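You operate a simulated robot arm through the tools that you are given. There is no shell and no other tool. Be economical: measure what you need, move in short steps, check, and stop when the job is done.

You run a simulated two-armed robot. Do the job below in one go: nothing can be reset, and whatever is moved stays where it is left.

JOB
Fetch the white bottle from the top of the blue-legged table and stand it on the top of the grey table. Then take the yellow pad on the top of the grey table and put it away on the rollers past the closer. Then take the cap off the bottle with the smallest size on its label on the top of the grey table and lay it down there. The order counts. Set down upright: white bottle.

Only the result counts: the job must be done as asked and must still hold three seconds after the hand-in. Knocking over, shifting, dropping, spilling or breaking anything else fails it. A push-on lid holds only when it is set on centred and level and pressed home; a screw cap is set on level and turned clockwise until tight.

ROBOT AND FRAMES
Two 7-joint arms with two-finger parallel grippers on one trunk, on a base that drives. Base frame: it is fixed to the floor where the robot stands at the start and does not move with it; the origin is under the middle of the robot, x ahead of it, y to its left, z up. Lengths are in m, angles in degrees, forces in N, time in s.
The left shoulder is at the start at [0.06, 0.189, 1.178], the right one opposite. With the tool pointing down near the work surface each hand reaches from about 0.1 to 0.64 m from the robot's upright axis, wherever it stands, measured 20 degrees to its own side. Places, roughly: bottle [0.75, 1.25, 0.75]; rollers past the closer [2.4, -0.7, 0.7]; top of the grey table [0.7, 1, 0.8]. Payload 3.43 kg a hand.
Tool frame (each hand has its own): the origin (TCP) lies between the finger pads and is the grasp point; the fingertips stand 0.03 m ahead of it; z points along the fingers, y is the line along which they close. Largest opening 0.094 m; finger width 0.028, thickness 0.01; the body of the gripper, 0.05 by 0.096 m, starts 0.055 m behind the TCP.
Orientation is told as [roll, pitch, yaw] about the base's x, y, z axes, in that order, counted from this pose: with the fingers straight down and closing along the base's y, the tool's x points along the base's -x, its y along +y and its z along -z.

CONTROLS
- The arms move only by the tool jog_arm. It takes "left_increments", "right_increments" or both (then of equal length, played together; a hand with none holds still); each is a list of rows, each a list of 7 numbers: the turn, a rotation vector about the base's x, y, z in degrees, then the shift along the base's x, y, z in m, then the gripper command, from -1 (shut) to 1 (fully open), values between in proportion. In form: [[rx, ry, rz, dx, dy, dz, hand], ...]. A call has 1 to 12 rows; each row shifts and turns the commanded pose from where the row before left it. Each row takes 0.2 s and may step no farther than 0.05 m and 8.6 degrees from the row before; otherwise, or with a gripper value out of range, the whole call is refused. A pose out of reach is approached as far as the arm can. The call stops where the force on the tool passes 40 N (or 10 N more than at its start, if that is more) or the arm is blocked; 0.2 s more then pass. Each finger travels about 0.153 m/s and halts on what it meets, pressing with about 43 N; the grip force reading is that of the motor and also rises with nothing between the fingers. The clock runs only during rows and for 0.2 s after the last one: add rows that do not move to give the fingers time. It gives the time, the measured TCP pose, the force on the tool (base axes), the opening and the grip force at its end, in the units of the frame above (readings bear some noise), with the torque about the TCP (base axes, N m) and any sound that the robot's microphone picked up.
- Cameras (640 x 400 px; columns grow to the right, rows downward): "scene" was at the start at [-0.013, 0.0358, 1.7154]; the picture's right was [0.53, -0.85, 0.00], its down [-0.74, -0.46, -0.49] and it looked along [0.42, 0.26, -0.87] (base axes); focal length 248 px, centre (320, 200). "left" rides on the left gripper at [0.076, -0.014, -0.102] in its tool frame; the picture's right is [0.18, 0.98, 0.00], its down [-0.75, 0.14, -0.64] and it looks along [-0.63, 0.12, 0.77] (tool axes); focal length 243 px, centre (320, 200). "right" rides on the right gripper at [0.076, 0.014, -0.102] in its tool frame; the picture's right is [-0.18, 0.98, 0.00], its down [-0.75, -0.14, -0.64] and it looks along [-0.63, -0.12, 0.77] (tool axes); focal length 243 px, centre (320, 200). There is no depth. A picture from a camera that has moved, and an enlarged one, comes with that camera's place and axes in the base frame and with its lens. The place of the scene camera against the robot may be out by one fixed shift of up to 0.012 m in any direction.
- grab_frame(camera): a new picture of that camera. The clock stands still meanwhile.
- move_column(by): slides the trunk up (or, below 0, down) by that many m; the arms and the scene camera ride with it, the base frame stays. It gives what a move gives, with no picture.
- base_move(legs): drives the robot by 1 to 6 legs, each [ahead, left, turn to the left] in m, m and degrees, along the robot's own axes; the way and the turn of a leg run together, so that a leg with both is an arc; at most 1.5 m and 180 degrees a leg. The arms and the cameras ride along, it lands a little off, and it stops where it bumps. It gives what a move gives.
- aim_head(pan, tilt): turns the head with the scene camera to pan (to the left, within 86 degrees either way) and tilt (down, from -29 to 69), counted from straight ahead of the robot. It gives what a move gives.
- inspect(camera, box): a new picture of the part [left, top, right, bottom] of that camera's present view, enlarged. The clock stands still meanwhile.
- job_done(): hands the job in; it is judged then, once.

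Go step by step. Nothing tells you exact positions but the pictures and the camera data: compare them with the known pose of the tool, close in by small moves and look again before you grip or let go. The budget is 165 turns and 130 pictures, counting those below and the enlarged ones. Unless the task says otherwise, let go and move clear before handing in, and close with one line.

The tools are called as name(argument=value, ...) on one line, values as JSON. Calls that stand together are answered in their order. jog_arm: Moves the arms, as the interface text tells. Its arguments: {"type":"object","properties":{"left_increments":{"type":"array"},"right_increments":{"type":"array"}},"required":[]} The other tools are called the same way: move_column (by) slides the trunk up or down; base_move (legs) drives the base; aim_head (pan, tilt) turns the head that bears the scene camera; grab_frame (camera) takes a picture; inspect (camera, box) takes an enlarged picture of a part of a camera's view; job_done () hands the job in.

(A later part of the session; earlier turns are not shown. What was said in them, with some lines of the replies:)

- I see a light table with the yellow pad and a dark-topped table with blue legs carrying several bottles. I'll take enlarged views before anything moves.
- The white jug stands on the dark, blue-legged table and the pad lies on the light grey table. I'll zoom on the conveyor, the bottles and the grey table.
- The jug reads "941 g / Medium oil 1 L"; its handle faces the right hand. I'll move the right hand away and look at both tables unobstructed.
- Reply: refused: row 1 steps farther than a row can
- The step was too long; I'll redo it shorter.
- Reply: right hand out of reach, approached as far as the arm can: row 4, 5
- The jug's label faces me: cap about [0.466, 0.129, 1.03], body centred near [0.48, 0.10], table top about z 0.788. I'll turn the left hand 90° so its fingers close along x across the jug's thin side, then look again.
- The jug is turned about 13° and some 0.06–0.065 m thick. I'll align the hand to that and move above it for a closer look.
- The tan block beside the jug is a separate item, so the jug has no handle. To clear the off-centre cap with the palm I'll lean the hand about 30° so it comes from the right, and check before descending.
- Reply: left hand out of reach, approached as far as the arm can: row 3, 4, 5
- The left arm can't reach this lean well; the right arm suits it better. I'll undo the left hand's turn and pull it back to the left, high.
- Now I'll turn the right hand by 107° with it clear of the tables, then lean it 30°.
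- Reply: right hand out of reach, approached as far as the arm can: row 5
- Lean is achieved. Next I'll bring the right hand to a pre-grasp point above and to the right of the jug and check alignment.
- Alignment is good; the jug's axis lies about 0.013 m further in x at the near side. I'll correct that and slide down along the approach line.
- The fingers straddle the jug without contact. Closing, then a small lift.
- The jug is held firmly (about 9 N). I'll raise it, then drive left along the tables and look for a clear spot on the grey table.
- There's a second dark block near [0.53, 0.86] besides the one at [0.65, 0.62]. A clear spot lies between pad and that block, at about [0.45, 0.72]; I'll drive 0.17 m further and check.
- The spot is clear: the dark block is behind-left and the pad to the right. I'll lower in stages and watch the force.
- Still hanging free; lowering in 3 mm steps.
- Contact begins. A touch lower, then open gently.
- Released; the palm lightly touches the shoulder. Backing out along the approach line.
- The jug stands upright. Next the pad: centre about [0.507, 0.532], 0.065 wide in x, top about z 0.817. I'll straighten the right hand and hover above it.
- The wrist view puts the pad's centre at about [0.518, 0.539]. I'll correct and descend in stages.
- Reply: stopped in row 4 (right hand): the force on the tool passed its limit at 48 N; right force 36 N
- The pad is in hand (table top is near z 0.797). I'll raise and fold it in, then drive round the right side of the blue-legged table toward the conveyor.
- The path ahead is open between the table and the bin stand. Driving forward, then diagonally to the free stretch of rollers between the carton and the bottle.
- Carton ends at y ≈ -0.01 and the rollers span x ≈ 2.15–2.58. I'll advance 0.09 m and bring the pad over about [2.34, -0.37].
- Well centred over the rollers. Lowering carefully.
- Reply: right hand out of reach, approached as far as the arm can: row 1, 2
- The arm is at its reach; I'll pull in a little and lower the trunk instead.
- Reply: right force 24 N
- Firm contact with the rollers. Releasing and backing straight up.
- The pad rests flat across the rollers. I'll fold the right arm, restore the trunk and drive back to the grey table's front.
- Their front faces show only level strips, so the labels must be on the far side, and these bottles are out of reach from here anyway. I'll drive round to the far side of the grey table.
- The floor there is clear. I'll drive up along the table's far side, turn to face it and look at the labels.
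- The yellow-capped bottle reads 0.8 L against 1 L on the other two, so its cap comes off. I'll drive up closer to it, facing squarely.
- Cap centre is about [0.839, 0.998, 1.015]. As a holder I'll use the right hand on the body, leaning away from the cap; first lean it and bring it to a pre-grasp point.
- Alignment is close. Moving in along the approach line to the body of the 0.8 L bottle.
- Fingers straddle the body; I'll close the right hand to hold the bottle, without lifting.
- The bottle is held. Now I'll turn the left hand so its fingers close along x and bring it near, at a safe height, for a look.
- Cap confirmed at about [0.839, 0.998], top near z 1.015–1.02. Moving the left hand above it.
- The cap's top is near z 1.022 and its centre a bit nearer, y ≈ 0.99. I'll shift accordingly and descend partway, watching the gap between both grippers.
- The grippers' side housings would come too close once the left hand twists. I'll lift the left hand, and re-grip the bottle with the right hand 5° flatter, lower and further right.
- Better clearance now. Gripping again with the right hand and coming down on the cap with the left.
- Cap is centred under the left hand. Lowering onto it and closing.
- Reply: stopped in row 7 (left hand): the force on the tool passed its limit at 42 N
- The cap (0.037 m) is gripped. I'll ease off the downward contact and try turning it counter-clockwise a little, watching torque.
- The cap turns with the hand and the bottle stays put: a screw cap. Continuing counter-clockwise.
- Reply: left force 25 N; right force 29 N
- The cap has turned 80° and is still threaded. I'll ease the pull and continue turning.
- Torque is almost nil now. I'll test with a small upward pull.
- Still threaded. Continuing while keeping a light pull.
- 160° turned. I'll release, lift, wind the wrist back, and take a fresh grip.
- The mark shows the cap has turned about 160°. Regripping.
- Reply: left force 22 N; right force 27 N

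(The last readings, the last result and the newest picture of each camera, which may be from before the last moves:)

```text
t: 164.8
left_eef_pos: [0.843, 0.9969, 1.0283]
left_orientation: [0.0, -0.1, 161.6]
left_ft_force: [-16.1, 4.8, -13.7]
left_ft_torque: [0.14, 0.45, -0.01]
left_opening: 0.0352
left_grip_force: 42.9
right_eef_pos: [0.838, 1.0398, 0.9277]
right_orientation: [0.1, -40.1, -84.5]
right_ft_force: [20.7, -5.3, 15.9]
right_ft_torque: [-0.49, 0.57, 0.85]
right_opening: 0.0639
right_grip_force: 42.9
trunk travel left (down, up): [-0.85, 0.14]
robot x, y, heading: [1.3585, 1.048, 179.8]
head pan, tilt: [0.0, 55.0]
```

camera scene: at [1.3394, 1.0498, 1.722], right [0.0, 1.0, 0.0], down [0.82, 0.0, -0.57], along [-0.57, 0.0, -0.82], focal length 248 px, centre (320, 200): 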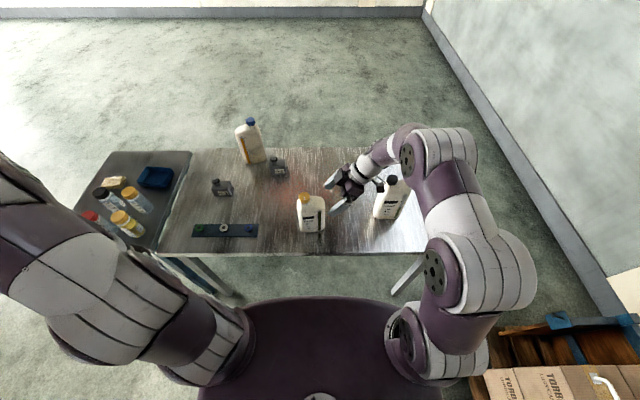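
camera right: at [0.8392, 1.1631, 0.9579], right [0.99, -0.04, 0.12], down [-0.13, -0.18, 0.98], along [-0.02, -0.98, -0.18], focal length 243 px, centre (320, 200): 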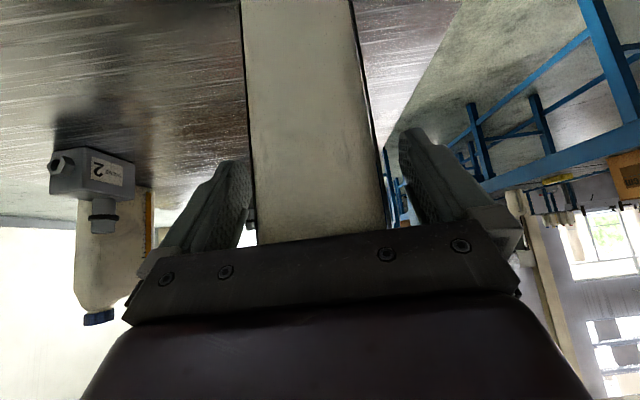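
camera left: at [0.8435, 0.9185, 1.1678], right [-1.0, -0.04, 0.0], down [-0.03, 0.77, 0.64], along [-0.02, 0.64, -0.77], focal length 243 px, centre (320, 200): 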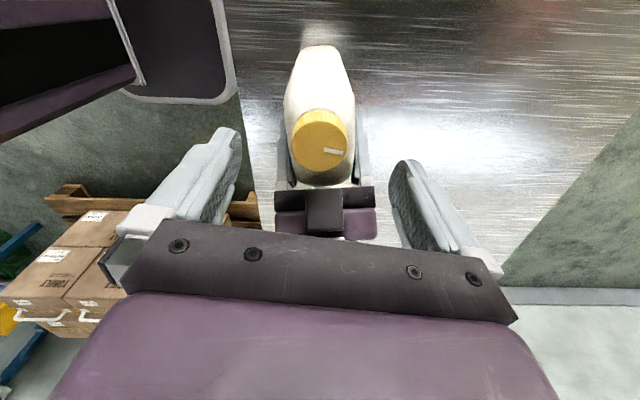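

Turning freely. Easing sideways force, and continuing.

jog_arm(left_increments=[[0, 0, 0, -0.001, 0.0003, -0.0005, -1], [0, 0, 8, 0, 0, 0, -1], [0, 0, 8, 0, 0, 0.0002, -1], [0, 0, 8, 0, 0, 0.0002, -1], [0, 0, 8, 0, 0, 0.0002, -1], [0, 0, 8, 0, 0, 0.0002, -1], [0, 0, 8, 0, 0, 0.0002, -1], [0, 0, 8, 0, 0, 0.0002, -1], [0, 0, 8, 0, 0, 0.0002, -1], [0, 0, 8, 0, 0, 0.0002, -1], [0, 0, 8, 0, 0, 0.0002, -1], [0, 0, 0, 0, 0, 0, -1]])

jog_arm(left_increments=[[0, 0, 0, 0, 0, 0.001, -1], [0, 0, 0, 0, 0, 0.001, -1], [0, 0, 0, 0, 0, 0, -1]])

grab_frame(camera="left")

```text
t: 167.4
left_eef_pos: [0.8406, 0.9973, 1.0288]
left_orientation: [0.2, 0.1, -118.4]
left_ft_force: [-0.1, -0.8, 0.8]
left_ft_torque: [0.01, -0.01, 0.01]
left_opening: 0.0351
left_grip_force: 42.7
right_eef_pos: [0.836, 1.04, 0.9285]
right_orientation: [0.0, -40.0, -84.5]
right_ft_force: [-3.1, 2.6, 0.7]
right_ft_torque: [0.11, 0.07, -0.04]
right_opening: 0.0639
right_grip_force: 42.5
trunk travel left (down, up): [-0.85, 0.14]
robot x, y, heading: [1.3604, 1.0448, 179.9]
head pan, tilt: [0.0, 55.0]
```

```text
t: 168.2
left_eef_pos: [0.8409, 0.9973, 1.0313]
left_orientation: [0.0, 0.0, -118.5]
left_ft_force: [2.5, -2.1, -0.1]
left_ft_torque: [-0.04, -0.06, 0.0]
left_opening: 0.0351
left_grip_force: 43.0
right_eef_pos: [0.8356, 1.0396, 0.9285]
right_orientation: [0.0, -39.9, -84.5]
right_ft_force: [-3.6, 3.4, 0.5]
right_ft_torque: [-0.07, -0.02, -0.08]
right_opening: 0.0637
right_grip_force: 43.6
trunk travel left (down, up): [-0.85, 0.14]
robot x, y, heading: [1.3564, 1.0515, 179.8]
head pan, tilt: [0.0, 55.0]
```

```text
40 pictures are left
camera left: at [0.8634, 1.0706, 1.134], right [0.95, -0.31, 0.0], down [-0.24, -0.73, 0.64], along [-0.2, -0.61, -0.77], focal length 243 px, centre (320, 200)
```

left: 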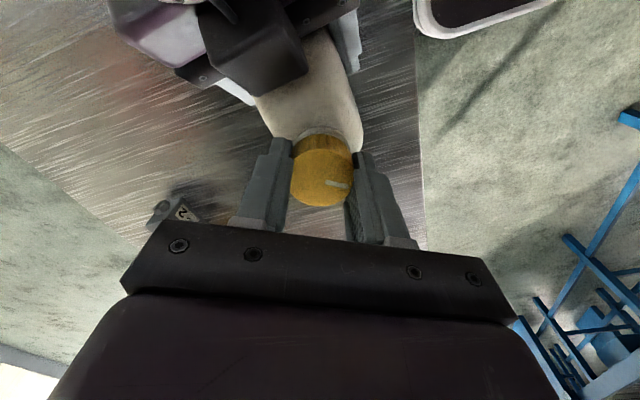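

The pull force is gone: the cap seems free. Lifting straight up slowly.

jog_arm(left_increments=[[0, 0, 0, 0, 0, 0.005, -1], [0, 0, 0, 0, 0, 0.01, -1], [0, 0, 0, 0, 0, 0.02, -1], [0, 0, 0, 0, 0, 0.03, -1], [0, 0, 0, 0, 0, 0.03, -1]])

inspect(camera="scene", box=[270, 150, 360, 240])

grab_frame(camera="left")

```text
t: 169.4
left_eef_pos: [0.8423, 0.9954, 1.1271]
left_orientation: [0.1, 0.0, -118.5]
left_ft_force: [0.4, -0.1, 1.3]
left_ft_torque: [-0.03, -0.03, -0.05]
left_opening: 0.0352
left_grip_force: 42.8
right_eef_pos: [0.8365, 1.0395, 0.9279]
right_orientation: [0.1, -40.0, -84.5]
right_ft_force: [-1.2, 0.5, 0.8]
right_ft_torque: [-0.02, 0.05, -0.05]
right_opening: 0.0634
right_grip_force: 43.6
trunk travel left (down, up): [-0.85, 0.14]
robot x, y, heading: [1.3617, 1.0484, 180.0]
head pan, tilt: [0.0, 55.0]
```

```text
4.44 times, centred on (315, 195) of scene
camera zoom: at [1.3381, 1.0498, 1.722], right [0.0, 1.0, 0.0], down [0.82, 0.0, -0.57], along [-0.57, 0.0, -0.82], focal length 1101 px, centre (342, 222)
```

zoom: 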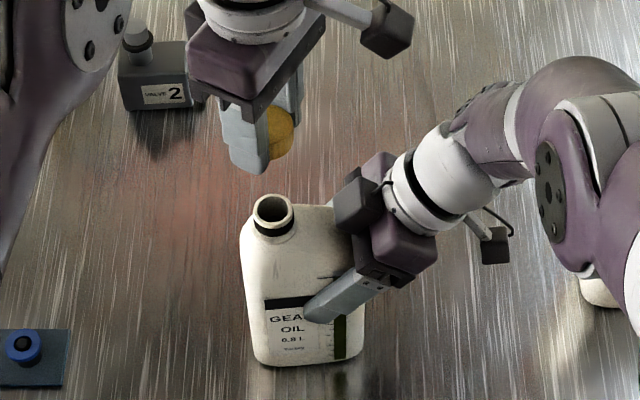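

```text
38 pictures are left
camera left: at [0.8659, 1.0697, 1.2297], right [0.95, -0.31, 0.0], down [-0.24, -0.73, 0.64], along [-0.2, -0.61, -0.77], focal length 243 px, centre (320, 200)
```

left: 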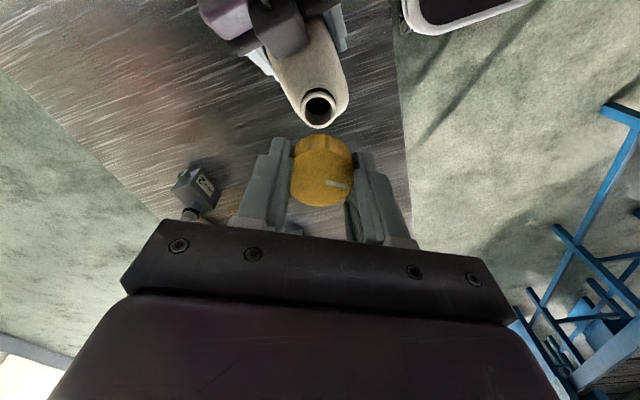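

The cap is off and the bottle's mouth open. I'll carry the cap to a free spot on the grey table at about [0.78, 0.82] and lower it.

jog_arm(left_increments=[[0, 0, 0, -0.015, -0.044, 0, -1], [0, 0, 0, -0.015, -0.044, 0, -1], [0, 0, 0, -0.015, -0.044, 0, -1], [0, 0, 0, -0.015, -0.044, 0, -1], [0, 0, 0, 0, 0, -0.045, -1], [0, 0, 0, 0, 0, -0.045, -1], [0, 0, 0, 0, 0, -0.045, -1], [0, 0, 0, 0, 0, -0.045, -1], [0, 0, 0, 0, 0, -0.045, -1], [0, 0, 0, 0, 0, 0, -1]])

grab_frame(camera="left")

inspect(camera="scene", box=[200, 140, 360, 260])

```text
t: 171.6
left_eef_pos: [0.7914, 0.8201, 0.8949]
left_orientation: [0.0, 0.1, -118.6]
left_ft_force: [-0.7, -1.0, -0.5]
left_ft_torque: [-0.03, -0.03, -0.02]
left_opening: 0.0351
left_grip_force: 43.0
left hand out of reach, approached as far as the arm can: row 4
right_eef_pos: [0.8369, 1.04, 0.9271]
right_orientation: [0.1, -40.0, -84.5]
right_ft_force: [2.0, -0.4, 1.0]
right_ft_torque: [-0.22, -0.31, 0.11]
right_opening: 0.0635
right_grip_force: 42.7
trunk travel left (down, up): [-0.85, 0.14]
robot x, y, heading: [1.3559, 1.0529, 179.6]
head pan, tilt: [0.0, 55.0]
```

```text
37 pictures are left
camera left: at [0.8151, 0.8942, 0.9982], right [0.95, -0.31, 0.0], down [-0.24, -0.73, 0.64], along [-0.2, -0.61, -0.77], focal length 243 px, centre (320, 200)
```

left: 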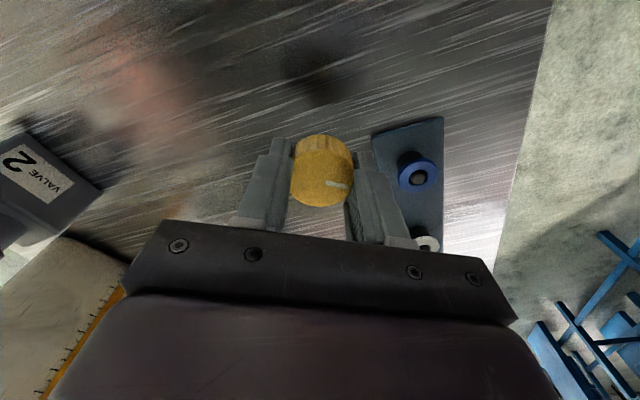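

```text
3.33 times, centred on (280, 200) of scene
camera zoom: at [1.338, 1.0495, 1.722], right [0.0, 1.0, 0.0], down [0.82, 0.0, -0.57], along [-0.57, 0.0, -0.82], focal length 826 px, centre (453, 200)
```

zoom: 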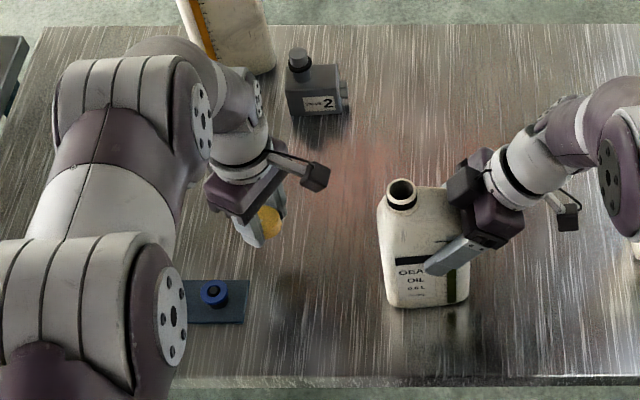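

The spot is a bit near the valve strip; shifting slightly away and lowering.

jog_arm(left_increments=[[0, 0, 0, -0.015, 0.02, -0.02, -1], [0, 0, 0, 0, 0, -0.02, -1], [0, 0, 0, 0, 0, -0.015, -1], [0, 0, 0, 0, 0, 0, -1]])

grab_frame(camera="left")

inspect(camera="scene", box=[230, 150, 330, 250])

```text
t: 172.6
left_eef_pos: [0.7748, 0.8419, 0.8403]
left_orientation: [0.1, 0.0, -118.4]
left_ft_force: [-0.6, 0.2, 0.3]
left_ft_torque: [-0.01, -0.01, -0.02]
left_opening: 0.035
left_grip_force: 42.6
right_eef_pos: [0.8362, 1.0401, 0.928]
right_orientation: [-0.1, -40.0, -84.5]
right_ft_force: [-0.4, 2.1, 0.1]
right_ft_torque: [0.05, 0.02, -0.01]
right_opening: 0.0636
right_grip_force: 42.7
trunk travel left (down, up): [-0.85, 0.14]
robot x, y, heading: [1.3586, 1.0479, 179.9]
head pan, tilt: [0.0, 55.0]
```

```text
35 pictures are left
camera left: at [0.7977, 0.9149, 0.9438], right [0.95, -0.31, 0.0], down [-0.24, -0.73, 0.64], along [-0.2, -0.61, -0.77], focal length 243 px, centre (320, 200)
```

left: 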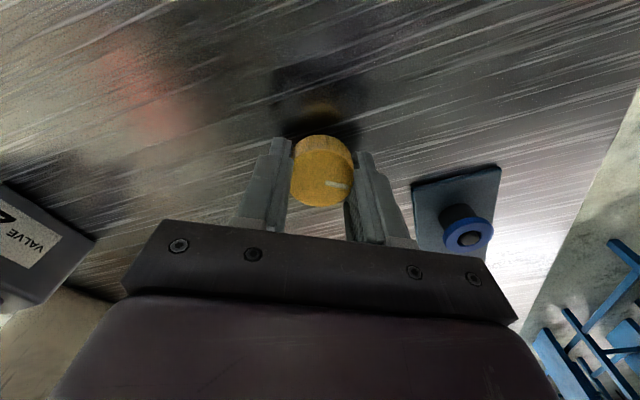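

```text
4.00 times, centred on (280, 200) of scene
camera zoom: at [1.3374, 1.0498, 1.722], right [0.0, 1.0, 0.0], down [0.82, 0.0, -0.57], along [-0.57, 0.0, -0.82], focal length 991 px, centre (480, 200)
```

zoom: 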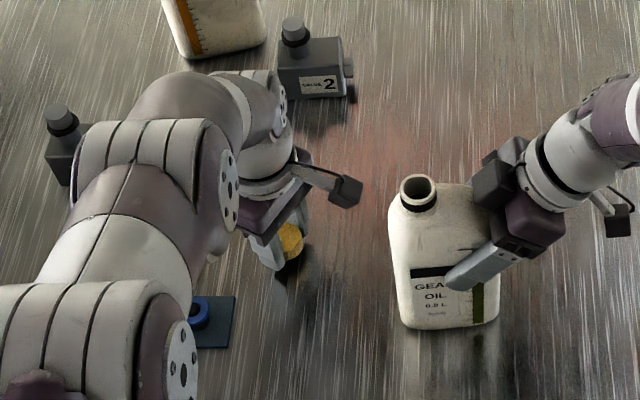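

jog_arm(left_increments=[[0, 0, 0, 0, 0, -0.005, -1], [0, 0, 0, 0, 0, -0.003, -1], [0, 0, 0, 0, 0, 0, -1]])

jog_arm(left_increments=[[0, 0, 0, 0, 0, -0.003, -1], [0, 0, 0, 0, 0, 0, -1]])

```text
t: 173.4
left_eef_pos: [0.7738, 0.8422, 0.8321]
left_orientation: [0.0, 0.0, -118.5]
left_ft_force: [-0.4, -1.7, -0.1]
left_ft_torque: [0.03, -0.05, 0.0]
left_opening: 0.0349
left_grip_force: 43.3
right_eef_pos: [0.8363, 1.0401, 0.9285]
right_orientation: [0.1, -40.0, -84.5]
right_ft_force: [-1.1, 1.4, 0.7]
right_ft_torque: [0.04, 0.09, 0.0]
right_opening: 0.0636
right_grip_force: 43.2
trunk travel left (down, up): [-0.85, 0.14]
robot x, y, heading: [1.358, 1.0489, 179.9]
head pan, tilt: [0.0, 55.0]
```

```text
t: 174.0
left_eef_pos: [0.774, 0.843, 0.8306]
left_orientation: [0.0, 0.0, -118.4]
left_ft_force: [0.2, 0.6, -1.2]
left_ft_torque: [0.02, 0.0, 0.0]
left_opening: 0.0351
left_grip_force: 43.3
right_eef_pos: [0.8349, 1.04, 0.9287]
right_orientation: [0.1, -39.9, -84.6]
right_ft_force: [-1.6, 0.9, -0.3]
right_ft_torque: [0.03, 0.14, -0.05]
right_opening: 0.0635
right_grip_force: 43.1
trunk travel left (down, up): [-0.85, 0.14]
robot x, y, heading: [1.3585, 1.0493, 180.0]
head pan, tilt: [0.0, 55.0]
```

jog_arm(left_increments=[[0, 0, 0, 0, 0, -0.003, -1], [0, 0, 0, 0, 0, 0, -1]])

grab_frame(camera="left")

```text
t: 174.6
left_eef_pos: [0.7742, 0.8431, 0.8303]
left_orientation: [-0.3, -0.2, -118.5]
left_ft_force: [1.2, 1.4, 22.5]
left_ft_torque: [0.03, -0.57, -0.01]
left_opening: 0.0351
left_grip_force: 42.7
right_eef_pos: [0.8369, 1.0412, 0.9292]
right_orientation: [0.0, -40.0, -84.5]
right_ft_force: [-0.4, 0.4, 0.0]
right_ft_torque: [0.17, 0.02, 0.01]
right_opening: 0.0634
right_grip_force: 43.4
trunk travel left (down, up): [-0.85, 0.14]
robot x, y, heading: [1.358, 1.0474, 179.8]
head pan, tilt: [0.0, 55.0]
```

```text
33 pictures are left
camera left: at [0.7982, 0.9158, 0.9325], right [0.95, -0.31, 0.0], down [-0.23, -0.73, 0.64], along [-0.2, -0.61, -0.76], focal length 243 px, centre (320, 200)
```

left: 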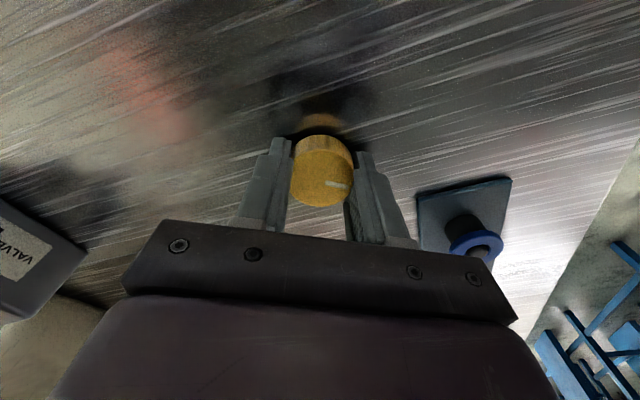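

Contact with the table. Opening partly and lifting away.

jog_arm(left_increments=[[0, 0, 0, 0, 0, 0.0015, -1], [0, 0, 0, 0, 0, 0, -0.1], [0, 0, 0, 0, 0, 0, 0.2], [0, 0, 0, 0, 0, 0, 0.2], [0, 0, 0, 0, 0, 0.02, 0.2], [0, 0, 0, 0, 0, 0.04, 0.2], [0, 0, 0, 0, 0, 0.045, 0.2], [0, 0, 0, 0, 0, 0.045, 0.2], [0, 0, 0, 0, 0, 0.045, 0.2], [0, 0, 0, 0, 0, 0.045, 0.2]])

grab_frame(camera="left")

inspect(camera="scene", box=[200, 140, 360, 260])

```text
t: 176.8
left_eef_pos: [0.7736, 0.8421, 1.0671]
left_orientation: [0.1, 0.0, -118.6]
left_ft_force: [0.2, -0.3, 0.5]
left_ft_torque: [0.01, 0.03, 0.0]
left_opening: 0.0566
left_grip_force: 0.1
right_eef_pos: [0.8378, 1.0391, 0.9284]
right_orientation: [0.1, -40.0, -84.5]
right_ft_force: [-0.3, 1.2, -0.2]
right_ft_torque: [0.0, 0.02, -0.03]
right_opening: 0.0637
right_grip_force: 43.2
trunk travel left (down, up): [-0.85, 0.14]
robot x, y, heading: [1.3564, 1.0516, 179.9]
head pan, tilt: [0.0, 55.0]
```

```text
32 pictures are left
camera left: at [0.7967, 0.9155, 1.17], right [0.95, -0.31, 0.0], down [-0.24, -0.73, 0.64], along [-0.2, -0.61, -0.77], focal length 243 px, centre (320, 200)
```

left: 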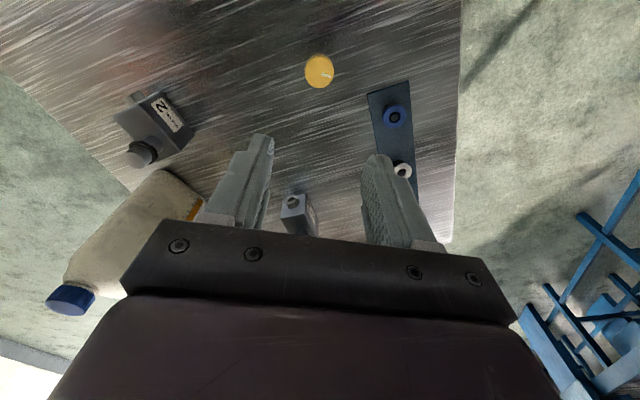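

```text
3.33 times, centred on (280, 200) of scene
camera zoom: at [1.3382, 1.0499, 1.7219], right [0.0, 1.0, 0.0], down [0.82, 0.0, -0.57], along [-0.57, 0.0, -0.82], focal length 826 px, centre (453, 200)
```

zoom: 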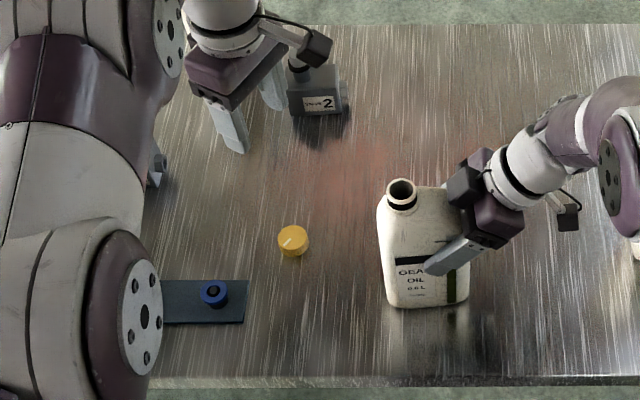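

The cap lies on the table. Now I'll release the bottle with the right hand and back out along its axis.

jog_arm(right_increments=[[0, 0, 0, 0, 0, 0, 0], [0, 0, 0, 0, 0, 0, 0.6], [0, 0, 0, 0, 0, 0, 1], [0, 0, 0, 0, 0, 0, 1], [0, 0, 0, -0.0005, 0.0064, 0.0077, 1], [0, 0, 0, -0.002, 0.019, 0.023, 1], [0, 0, 0, -0.002, 0.019, 0.023, 1], [0, 0, 0, -0.002, 0.019, 0.023, 1], [0, 0, 0, -0.002, 0.015, 0.035, 1], [0, 0, 0, 0.01, 0, 0.045, 1], [0, 0, 0, 0.03, 0, 0.03, 1], [0, 0, 0, 0.04, 0, 0.02, 1]])

grab_frame(camera="scene")

```text
t: 179.4
left_eef_pos: [0.7733, 0.8425, 1.0688]
left_orientation: [0.0, -0.1, -118.5]
left_ft_force: [0.6, -0.1, -0.3]
left_ft_torque: [0.02, 0.0, -0.03]
left_opening: 0.0564
left_grip_force: 0.1
right_eef_pos: [0.9185, 1.1203, 1.1297]
right_orientation: [0.0, -39.9, -84.4]
right_ft_force: [0.8, 0.0, -0.2]
right_ft_torque: [0.01, 0.05, 0.01]
right_opening: 0.094
right_grip_force: 0.2
right hand out of reach, approached as far as the arm can: row 10
trunk travel left (down, up): [-0.85, 0.14]
robot x, y, heading: [1.3637, 1.0482, 179.8]
head pan, tilt: [0.0, 55.0]
```

```text
30 pictures are left
camera scene: at [1.34, 1.0499, 1.722], right [0.0, 1.0, 0.0], down [0.82, 0.0, -0.57], along [-0.57, 0.0, -0.82], focal length 248 px, centre (320, 200)
```

scene: 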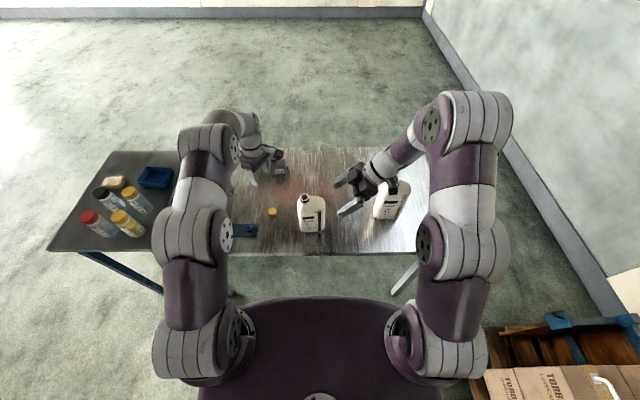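

All standing. I'll draw both hands back clear of the table, then back off and check everything.

jog_arm(left_increments=[[0, 0, 0, 0.03, 0, 0.03, 0.2], [0, 0, 0, 0.04, 0, 0.01, 0.2], [0, 0, 0, 0.04, 0, 0, 0.2], [0, 0, 0, 0.04, 0, 0, 0.2], [0, 0, 0, 0.04, 0, 0, 0.2]], right_increments=[[0, 0, 0, 0.03, 0, 0.02, 1], [0, 0, 0, 0.04, 0, 0, 1], [0, 0, 0, 0.04, 0, 0, 1], [0, 0, 0, 0.02, 0, 0, 1], [0, 0, 0, 0, 0, 0, 1]])

base_move(legs=[[-0.25, 0, 0]])

aim_head(pan=8, tilt=42)

inspect(camera="scene", box=[200, 120, 440, 280])

```text
t: 180.6
left_eef_pos: [0.9654, 0.8429, 1.1079]
left_orientation: [0.0, -0.1, -118.5]
left_ft_force: [-0.2, 0.8, 0.2]
left_ft_torque: [0.01, -0.03, 0.0]
left_opening: 0.0566
left_grip_force: 0.0
right_eef_pos: [1.0494, 1.1167, 1.1476]
right_orientation: [0.0, -40.0, -84.5]
right_ft_force: [0.6, 0.1, -0.6]
right_ft_torque: [0.01, 0.04, -0.01]
right_opening: 0.0938
right_grip_force: 0.2
trunk travel left (down, up): [-0.85, 0.14]
robot x, y, heading: [1.3577, 1.0479, 179.8]
head pan, tilt: [0.0, 55.0]
```

```text
t: 182.5
left_eef_pos: [1.2139, 0.8428, 1.1065]
left_orientation: [0.1, 0.0, -118.6]
left_ft_force: [-0.4, 0.1, 0.8]
left_ft_torque: [0.02, -0.03, -0.02]
left_opening: 0.0565
left_grip_force: 0.1
right_eef_pos: [1.3, 1.1163, 1.1486]
right_orientation: [0.1, -40.0, -84.7]
right_ft_force: [0.4, -0.6, 0.8]
right_ft_torque: [-0.01, 0.03, -0.01]
right_opening: 0.0941
right_grip_force: 0.0
trunk travel left (down, up): [-0.85, 0.14]
robot x, y, heading: [1.6071, 1.0512, 179.5]
head pan, tilt: [0.0, 55.0]
```

```text
t: 183.2
left_eef_pos: [1.2166, 0.8427, 1.1076]
left_orientation: [-0.1, 0.0, -118.7]
left_ft_force: [0.4, -0.4, 0.3]
left_ft_torque: [0.03, 0.0, -0.01]
left_opening: 0.0563
left_grip_force: 0.0
right_eef_pos: [1.3013, 1.117, 1.1478]
right_orientation: [0.0, -39.9, -84.6]
right_ft_force: [-0.4, 0.1, 0.0]
right_ft_torque: [-0.01, 0.01, 0.0]
right_opening: 0.0939
right_grip_force: 0.1
trunk travel left (down, up): [-0.85, 0.14]
robot x, y, heading: [1.6114, 1.0479, 179.8]
head pan, tilt: [8.0, 42.0]
```

```text
2.50 times, centred on (320, 200) of scene
camera zoom: at [1.5803, 1.0367, 1.7397], right [-0.13, 0.99, 0.0], down [0.66, 0.09, -0.74], along [-0.74, -0.1, -0.67], focal length 619 px, centre (320, 200)
```

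zoom: 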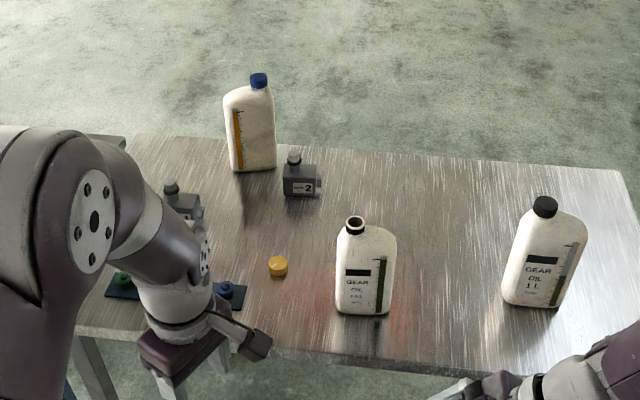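

Everything is in place: the white bottle stands upright on the grey table, the pad lies on the rollers, and the 0.8 L bottle's cap lies on the grey table with both hands clear. Handing in.

job_done()

```text
The job is handed in.
```

The job is done and handed in. The white bottle stands upright on the grey table, the yellow pad lies on the rollers, and the cap of the 0.8 L bottle lies on the grey table.
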